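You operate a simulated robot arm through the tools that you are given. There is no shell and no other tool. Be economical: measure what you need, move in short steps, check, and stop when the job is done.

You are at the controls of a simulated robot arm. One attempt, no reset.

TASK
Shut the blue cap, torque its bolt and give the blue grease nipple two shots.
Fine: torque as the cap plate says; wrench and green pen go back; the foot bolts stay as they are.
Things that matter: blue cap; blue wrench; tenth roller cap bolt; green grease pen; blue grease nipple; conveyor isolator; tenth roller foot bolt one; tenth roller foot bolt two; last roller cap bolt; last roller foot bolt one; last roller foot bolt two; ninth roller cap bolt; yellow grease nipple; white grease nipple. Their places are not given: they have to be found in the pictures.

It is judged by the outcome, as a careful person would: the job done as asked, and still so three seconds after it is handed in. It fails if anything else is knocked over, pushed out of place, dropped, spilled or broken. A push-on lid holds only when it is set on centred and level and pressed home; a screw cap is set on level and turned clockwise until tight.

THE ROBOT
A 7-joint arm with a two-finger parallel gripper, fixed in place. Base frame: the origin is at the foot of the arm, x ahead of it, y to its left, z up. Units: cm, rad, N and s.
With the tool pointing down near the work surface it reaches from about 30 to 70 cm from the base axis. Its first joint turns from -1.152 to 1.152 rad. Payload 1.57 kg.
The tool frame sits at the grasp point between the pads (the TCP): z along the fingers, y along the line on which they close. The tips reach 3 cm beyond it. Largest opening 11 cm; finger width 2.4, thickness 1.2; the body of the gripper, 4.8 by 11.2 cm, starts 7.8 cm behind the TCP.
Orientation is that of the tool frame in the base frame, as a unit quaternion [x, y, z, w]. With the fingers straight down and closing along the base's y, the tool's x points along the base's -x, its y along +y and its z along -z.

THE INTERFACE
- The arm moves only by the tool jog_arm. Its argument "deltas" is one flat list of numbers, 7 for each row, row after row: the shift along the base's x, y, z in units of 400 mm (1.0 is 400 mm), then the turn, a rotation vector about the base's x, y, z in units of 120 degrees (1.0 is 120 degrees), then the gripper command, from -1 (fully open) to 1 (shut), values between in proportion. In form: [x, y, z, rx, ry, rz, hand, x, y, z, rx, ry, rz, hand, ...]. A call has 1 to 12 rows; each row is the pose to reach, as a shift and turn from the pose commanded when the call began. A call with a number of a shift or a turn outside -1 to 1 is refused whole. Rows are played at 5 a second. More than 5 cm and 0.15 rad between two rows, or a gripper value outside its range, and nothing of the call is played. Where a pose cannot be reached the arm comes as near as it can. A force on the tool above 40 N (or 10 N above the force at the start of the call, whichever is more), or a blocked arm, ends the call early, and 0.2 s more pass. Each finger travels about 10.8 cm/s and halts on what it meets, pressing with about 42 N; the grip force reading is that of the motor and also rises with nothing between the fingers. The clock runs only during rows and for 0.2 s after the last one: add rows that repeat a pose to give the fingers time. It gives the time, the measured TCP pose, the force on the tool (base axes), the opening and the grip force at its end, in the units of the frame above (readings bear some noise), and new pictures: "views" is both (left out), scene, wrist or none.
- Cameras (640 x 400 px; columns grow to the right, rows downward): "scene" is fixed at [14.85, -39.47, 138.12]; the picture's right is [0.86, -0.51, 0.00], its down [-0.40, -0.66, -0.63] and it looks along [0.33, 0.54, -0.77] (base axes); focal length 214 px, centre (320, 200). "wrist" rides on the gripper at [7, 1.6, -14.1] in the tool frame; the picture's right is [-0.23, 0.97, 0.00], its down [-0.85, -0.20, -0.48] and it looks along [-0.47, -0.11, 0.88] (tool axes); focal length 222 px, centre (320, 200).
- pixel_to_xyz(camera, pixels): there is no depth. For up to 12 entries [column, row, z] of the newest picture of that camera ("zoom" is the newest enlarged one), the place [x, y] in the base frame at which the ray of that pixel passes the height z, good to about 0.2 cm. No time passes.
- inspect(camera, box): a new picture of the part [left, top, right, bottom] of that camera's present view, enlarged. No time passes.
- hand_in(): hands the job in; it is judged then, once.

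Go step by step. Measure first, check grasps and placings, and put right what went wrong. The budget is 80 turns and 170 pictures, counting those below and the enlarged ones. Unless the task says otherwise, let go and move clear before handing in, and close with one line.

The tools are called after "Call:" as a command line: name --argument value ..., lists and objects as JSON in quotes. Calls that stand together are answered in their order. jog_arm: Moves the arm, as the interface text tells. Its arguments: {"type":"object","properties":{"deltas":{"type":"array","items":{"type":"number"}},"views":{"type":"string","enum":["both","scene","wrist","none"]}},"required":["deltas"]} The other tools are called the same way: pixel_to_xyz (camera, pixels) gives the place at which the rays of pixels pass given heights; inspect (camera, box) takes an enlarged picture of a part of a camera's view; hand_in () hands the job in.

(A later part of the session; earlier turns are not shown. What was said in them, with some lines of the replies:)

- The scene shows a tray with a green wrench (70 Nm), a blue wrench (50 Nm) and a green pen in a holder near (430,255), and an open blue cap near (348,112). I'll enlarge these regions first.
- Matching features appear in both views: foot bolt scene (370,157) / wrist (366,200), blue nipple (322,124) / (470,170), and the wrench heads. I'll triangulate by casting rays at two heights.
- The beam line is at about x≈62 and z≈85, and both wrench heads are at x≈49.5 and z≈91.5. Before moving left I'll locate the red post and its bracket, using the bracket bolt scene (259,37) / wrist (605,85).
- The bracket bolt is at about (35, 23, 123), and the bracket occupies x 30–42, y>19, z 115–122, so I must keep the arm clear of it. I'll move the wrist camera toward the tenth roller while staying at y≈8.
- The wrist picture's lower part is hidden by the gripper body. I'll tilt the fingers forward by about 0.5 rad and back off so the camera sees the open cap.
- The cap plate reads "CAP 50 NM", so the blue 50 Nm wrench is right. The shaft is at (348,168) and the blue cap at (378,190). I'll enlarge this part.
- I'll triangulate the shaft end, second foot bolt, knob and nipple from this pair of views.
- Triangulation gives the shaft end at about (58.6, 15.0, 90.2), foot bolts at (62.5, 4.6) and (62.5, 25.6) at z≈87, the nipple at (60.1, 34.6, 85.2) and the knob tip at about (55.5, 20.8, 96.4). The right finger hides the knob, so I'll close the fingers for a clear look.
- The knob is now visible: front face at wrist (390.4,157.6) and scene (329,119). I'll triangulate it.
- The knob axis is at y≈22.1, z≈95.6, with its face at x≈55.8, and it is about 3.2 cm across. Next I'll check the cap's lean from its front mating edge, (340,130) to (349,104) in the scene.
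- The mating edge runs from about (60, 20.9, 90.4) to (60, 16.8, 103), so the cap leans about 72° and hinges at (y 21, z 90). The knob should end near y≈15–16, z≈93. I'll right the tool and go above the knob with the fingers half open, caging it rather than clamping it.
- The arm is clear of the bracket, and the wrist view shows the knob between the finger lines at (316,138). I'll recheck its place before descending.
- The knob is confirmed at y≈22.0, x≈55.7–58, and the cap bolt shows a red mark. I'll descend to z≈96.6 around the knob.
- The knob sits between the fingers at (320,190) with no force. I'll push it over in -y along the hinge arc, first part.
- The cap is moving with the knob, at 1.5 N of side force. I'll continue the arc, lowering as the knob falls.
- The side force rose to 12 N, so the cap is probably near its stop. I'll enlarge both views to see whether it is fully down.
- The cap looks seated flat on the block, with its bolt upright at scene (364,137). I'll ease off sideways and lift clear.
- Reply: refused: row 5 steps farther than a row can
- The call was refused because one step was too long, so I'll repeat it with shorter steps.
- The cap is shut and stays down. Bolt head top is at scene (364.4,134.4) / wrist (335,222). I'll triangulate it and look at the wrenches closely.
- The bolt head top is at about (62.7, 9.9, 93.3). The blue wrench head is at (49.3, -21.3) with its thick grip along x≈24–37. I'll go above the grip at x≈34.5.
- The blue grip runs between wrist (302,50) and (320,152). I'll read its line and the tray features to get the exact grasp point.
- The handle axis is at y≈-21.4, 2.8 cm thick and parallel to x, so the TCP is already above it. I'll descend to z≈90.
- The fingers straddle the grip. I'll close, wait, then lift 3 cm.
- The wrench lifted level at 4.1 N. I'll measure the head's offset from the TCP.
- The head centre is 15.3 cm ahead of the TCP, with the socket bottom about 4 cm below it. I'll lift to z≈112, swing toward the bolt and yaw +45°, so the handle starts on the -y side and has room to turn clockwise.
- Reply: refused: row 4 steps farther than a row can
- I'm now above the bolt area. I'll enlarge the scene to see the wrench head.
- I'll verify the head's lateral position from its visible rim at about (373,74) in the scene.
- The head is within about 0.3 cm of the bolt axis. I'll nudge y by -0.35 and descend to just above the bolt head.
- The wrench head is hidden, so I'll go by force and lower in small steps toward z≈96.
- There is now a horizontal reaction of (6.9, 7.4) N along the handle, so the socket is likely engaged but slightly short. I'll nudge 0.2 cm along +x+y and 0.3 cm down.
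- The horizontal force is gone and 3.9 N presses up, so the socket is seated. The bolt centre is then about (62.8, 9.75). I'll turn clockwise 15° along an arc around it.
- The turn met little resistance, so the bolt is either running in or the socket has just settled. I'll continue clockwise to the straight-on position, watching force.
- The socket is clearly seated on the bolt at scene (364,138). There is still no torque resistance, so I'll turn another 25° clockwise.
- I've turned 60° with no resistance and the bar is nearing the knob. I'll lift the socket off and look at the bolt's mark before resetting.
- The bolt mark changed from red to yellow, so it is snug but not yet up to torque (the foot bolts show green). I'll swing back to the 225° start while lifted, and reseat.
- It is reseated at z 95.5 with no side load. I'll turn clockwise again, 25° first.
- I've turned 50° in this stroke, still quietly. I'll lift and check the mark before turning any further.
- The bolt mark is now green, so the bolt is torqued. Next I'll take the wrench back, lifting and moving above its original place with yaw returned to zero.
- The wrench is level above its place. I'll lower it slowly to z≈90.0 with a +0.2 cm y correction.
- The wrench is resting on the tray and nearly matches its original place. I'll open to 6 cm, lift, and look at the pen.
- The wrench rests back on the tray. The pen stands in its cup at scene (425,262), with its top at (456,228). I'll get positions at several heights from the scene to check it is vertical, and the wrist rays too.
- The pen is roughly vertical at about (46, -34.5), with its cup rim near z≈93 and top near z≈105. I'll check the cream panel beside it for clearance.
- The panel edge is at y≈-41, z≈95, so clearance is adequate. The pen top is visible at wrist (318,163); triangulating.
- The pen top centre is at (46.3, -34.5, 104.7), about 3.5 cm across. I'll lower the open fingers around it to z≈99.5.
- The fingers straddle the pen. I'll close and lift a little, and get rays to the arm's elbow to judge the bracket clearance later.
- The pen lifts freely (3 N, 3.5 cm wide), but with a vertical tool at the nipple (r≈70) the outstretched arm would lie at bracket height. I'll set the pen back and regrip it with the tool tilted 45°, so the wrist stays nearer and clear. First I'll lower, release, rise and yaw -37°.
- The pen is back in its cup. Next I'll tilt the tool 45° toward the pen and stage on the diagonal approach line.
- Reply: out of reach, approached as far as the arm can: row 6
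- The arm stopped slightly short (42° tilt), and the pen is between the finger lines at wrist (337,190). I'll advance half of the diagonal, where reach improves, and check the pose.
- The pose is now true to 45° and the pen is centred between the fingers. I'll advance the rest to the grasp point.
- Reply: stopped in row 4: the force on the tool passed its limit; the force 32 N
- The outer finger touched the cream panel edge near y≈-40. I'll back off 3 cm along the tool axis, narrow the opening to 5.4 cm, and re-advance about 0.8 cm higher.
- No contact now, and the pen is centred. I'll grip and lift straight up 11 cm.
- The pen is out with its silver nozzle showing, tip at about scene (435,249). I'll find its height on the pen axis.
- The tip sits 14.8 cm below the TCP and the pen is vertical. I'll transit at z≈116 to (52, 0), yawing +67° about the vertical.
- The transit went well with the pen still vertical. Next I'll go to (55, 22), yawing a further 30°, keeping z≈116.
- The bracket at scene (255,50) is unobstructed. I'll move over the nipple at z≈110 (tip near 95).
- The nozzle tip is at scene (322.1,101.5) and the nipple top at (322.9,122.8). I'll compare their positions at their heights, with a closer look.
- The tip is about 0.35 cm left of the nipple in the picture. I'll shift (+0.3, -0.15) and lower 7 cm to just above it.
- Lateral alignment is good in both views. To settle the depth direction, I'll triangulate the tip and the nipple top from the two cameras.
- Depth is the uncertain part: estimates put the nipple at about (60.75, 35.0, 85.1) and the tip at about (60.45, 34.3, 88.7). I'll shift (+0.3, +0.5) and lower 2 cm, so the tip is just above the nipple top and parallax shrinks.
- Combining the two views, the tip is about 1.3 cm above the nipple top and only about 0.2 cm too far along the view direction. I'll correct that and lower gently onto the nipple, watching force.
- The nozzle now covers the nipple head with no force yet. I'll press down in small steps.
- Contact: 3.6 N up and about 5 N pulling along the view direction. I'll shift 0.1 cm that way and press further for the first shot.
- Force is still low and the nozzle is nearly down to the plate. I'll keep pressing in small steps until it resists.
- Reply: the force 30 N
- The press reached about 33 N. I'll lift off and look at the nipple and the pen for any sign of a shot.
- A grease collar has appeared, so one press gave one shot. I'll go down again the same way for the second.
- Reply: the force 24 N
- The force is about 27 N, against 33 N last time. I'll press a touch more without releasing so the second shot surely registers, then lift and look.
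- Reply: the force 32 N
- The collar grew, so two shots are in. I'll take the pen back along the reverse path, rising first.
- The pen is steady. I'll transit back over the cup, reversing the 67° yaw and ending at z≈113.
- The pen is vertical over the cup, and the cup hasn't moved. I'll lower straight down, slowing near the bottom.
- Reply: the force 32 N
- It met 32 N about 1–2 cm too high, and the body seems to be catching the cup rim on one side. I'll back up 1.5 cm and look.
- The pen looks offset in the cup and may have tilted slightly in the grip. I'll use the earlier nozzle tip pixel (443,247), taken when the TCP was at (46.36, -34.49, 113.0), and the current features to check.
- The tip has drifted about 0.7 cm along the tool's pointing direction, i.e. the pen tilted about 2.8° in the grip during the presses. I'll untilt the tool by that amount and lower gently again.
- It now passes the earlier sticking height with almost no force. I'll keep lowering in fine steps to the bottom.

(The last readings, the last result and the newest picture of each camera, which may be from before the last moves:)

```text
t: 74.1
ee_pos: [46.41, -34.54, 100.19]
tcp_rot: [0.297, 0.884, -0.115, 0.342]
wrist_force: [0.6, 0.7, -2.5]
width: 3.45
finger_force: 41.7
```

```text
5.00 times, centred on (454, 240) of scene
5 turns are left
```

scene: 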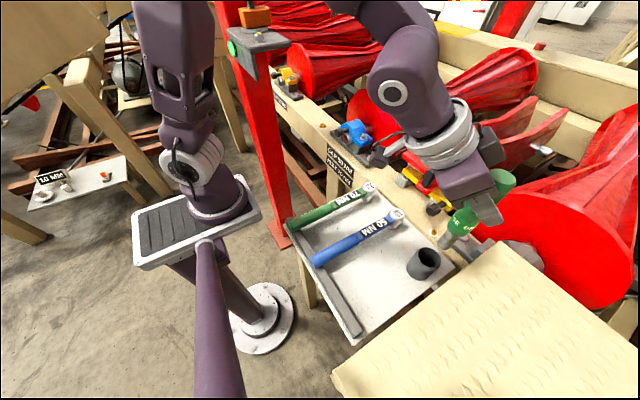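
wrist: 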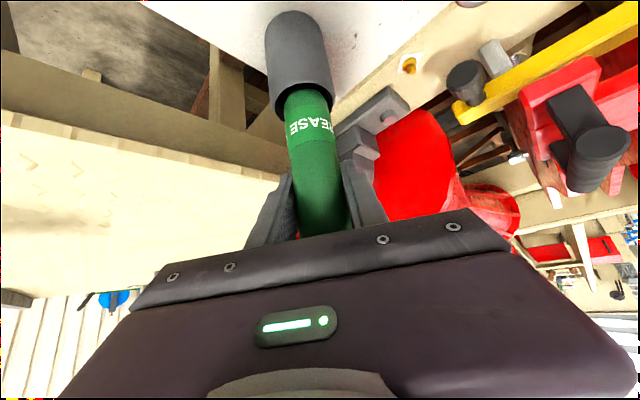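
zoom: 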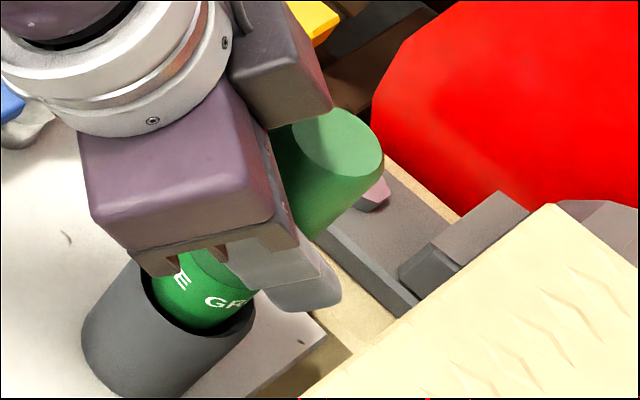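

The pen is within a few millimetres of its seat. I'll lower the last bit, open to 5.4 cm, and back out along the tool axis.

Call:
jog_arm --deltas '[0, 0, -0.006, 0, 0, 0, 1, 0, 0, -0.011, 0, 0, 0, 1, 0, 0, -0.011, 0, 0, 0, 0.02, 0, 0, -0.011, 0, 0, 0, 0.02, 0, 0, -0.011, 0, 0, 0, 0.02, -0.033, 0.025, 0.037, 0, 0, 0, 0.02, -0.08, 0.06, 0.1, 0, 0, 0, 0.02, -0.13, 0.1, 0.17, 0, 0, 0, 0.02, -0.13, 0.1, 0.25, 0, 0, 0, 0.02, -0.13, 0.1, 0.25, 0, 0, 0, 0.02]' --views "both"

Call:
inspect --camera "scene" --box '[390, 210, 486, 290]'

Call:
inspect --camera "scene" --box '[310, 90, 410, 160]'

```text
t: 76.3
ee_pos: [41.1, -30.47, 110.13]
tcp_rot: [0.297, 0.884, -0.116, 0.341]
wrist_force: [-0.2, -0.7, -0.9]
width: 5.4
finger_force: 0.2
```

scene: 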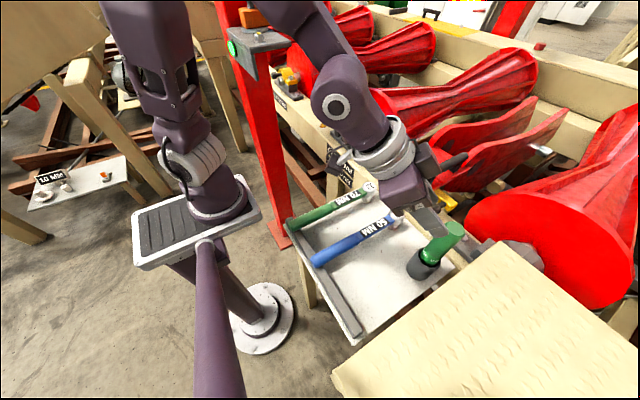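
wrist: 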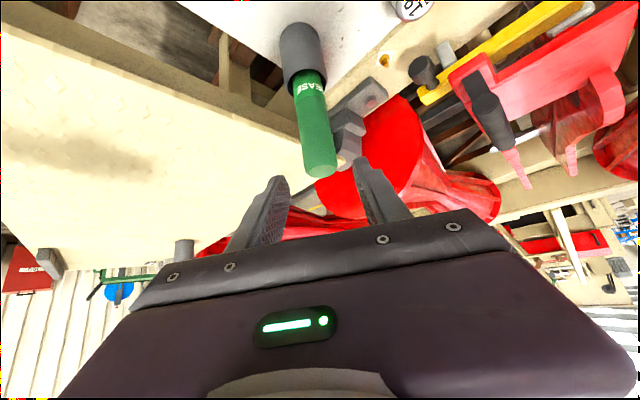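

```text
5.00 times, centred on (438, 250) of scene
```

zoom: 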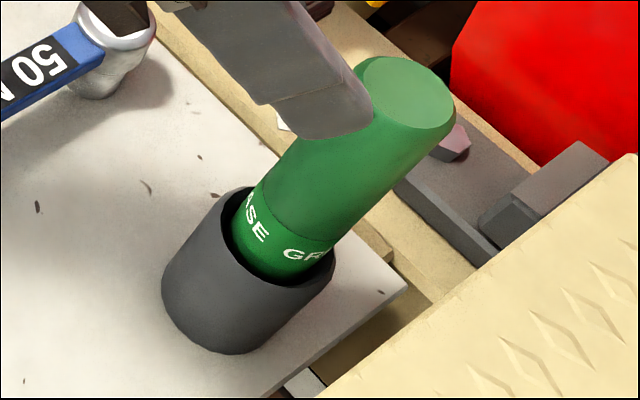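

```text
5.71 times, centred on (360, 125) of scene
4 turns are left
```

zoom: 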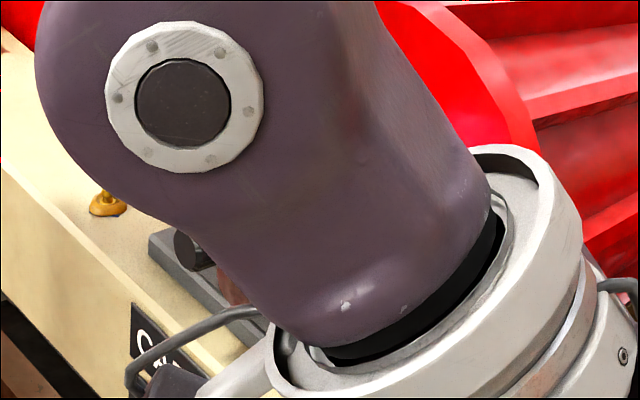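

The pen sits exactly as it did at the start. I'll move the arm up and back clear, then check the cap and bolts.

Call:
jog_arm --deltas '[-0.03, 0.03, 0.09, 0.02, 0.03, 0, 0.02, -0.03, 0.08, 0.19, 0.06, 0.08, 0, 0.02, -0.03, 0.14, 0.28, 0.1, 0.13, 0, 0.02, -0.03, 0.2, 0.36, 0.14, 0.18, 0, 0.02, -0.03, 0.26, 0.44, 0.18, 0.23, 0, 0.02, -0.03, 0.26, 0.44, 0.18, 0.23, 0, 0.02]' --views "both"

Call:
inspect --camera "scene" --box '[310, 100, 400, 160]'

Call:
inspect --camera "scene" --box '[290, 170, 470, 285]'

```text
t: 77.7
ee_pos: [39.99, -20.21, 127.73]
tcp_rot: [0.32, 0.945, -0.017, 0.061]
wrist_force: [0.5, 0.1, -0.3]
width: 5.41
finger_force: 0.1
```

scene: 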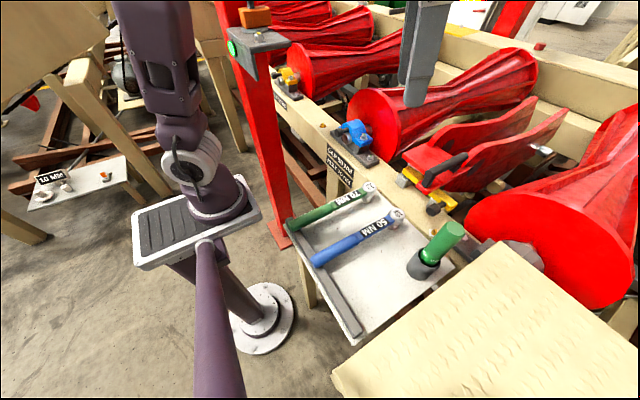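
wrist: 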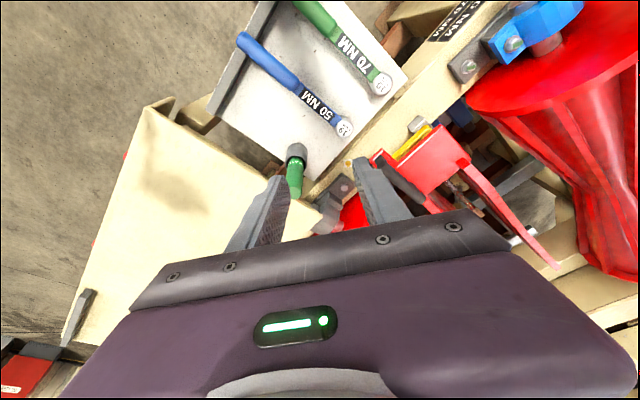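

```text
6.67 times, centred on (355, 130) of scene
```

zoom: 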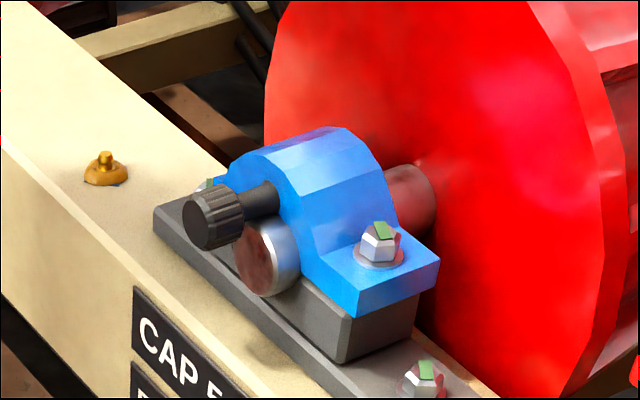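

```text
3.48 times, centred on (380, 228) of scene
3 turns are left
```

zoom: 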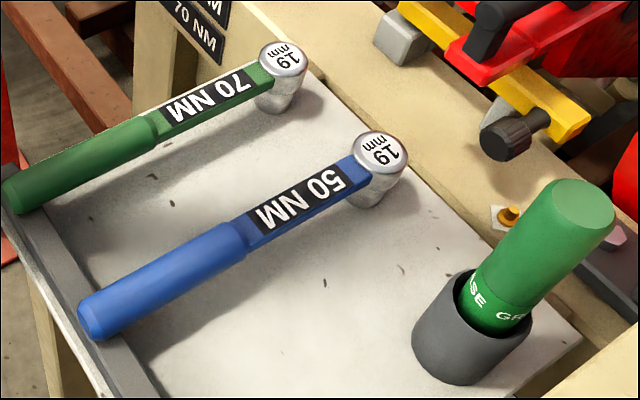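

The cap is shut, its bolt shows green, and the visible foot bolts are still green. The nipple has its grease, the wrench and pen are back in place, and the arm is clear, so I'm handing in.

Call:
hand_in

```text
The job is handed in.
```

The blue cap is shut, its bolt is torqued with the 50 Nm wrench (mark now green), and the blue nipple has had two shots. The wrench and green pen are back in place, and the foot bolts were not touched.
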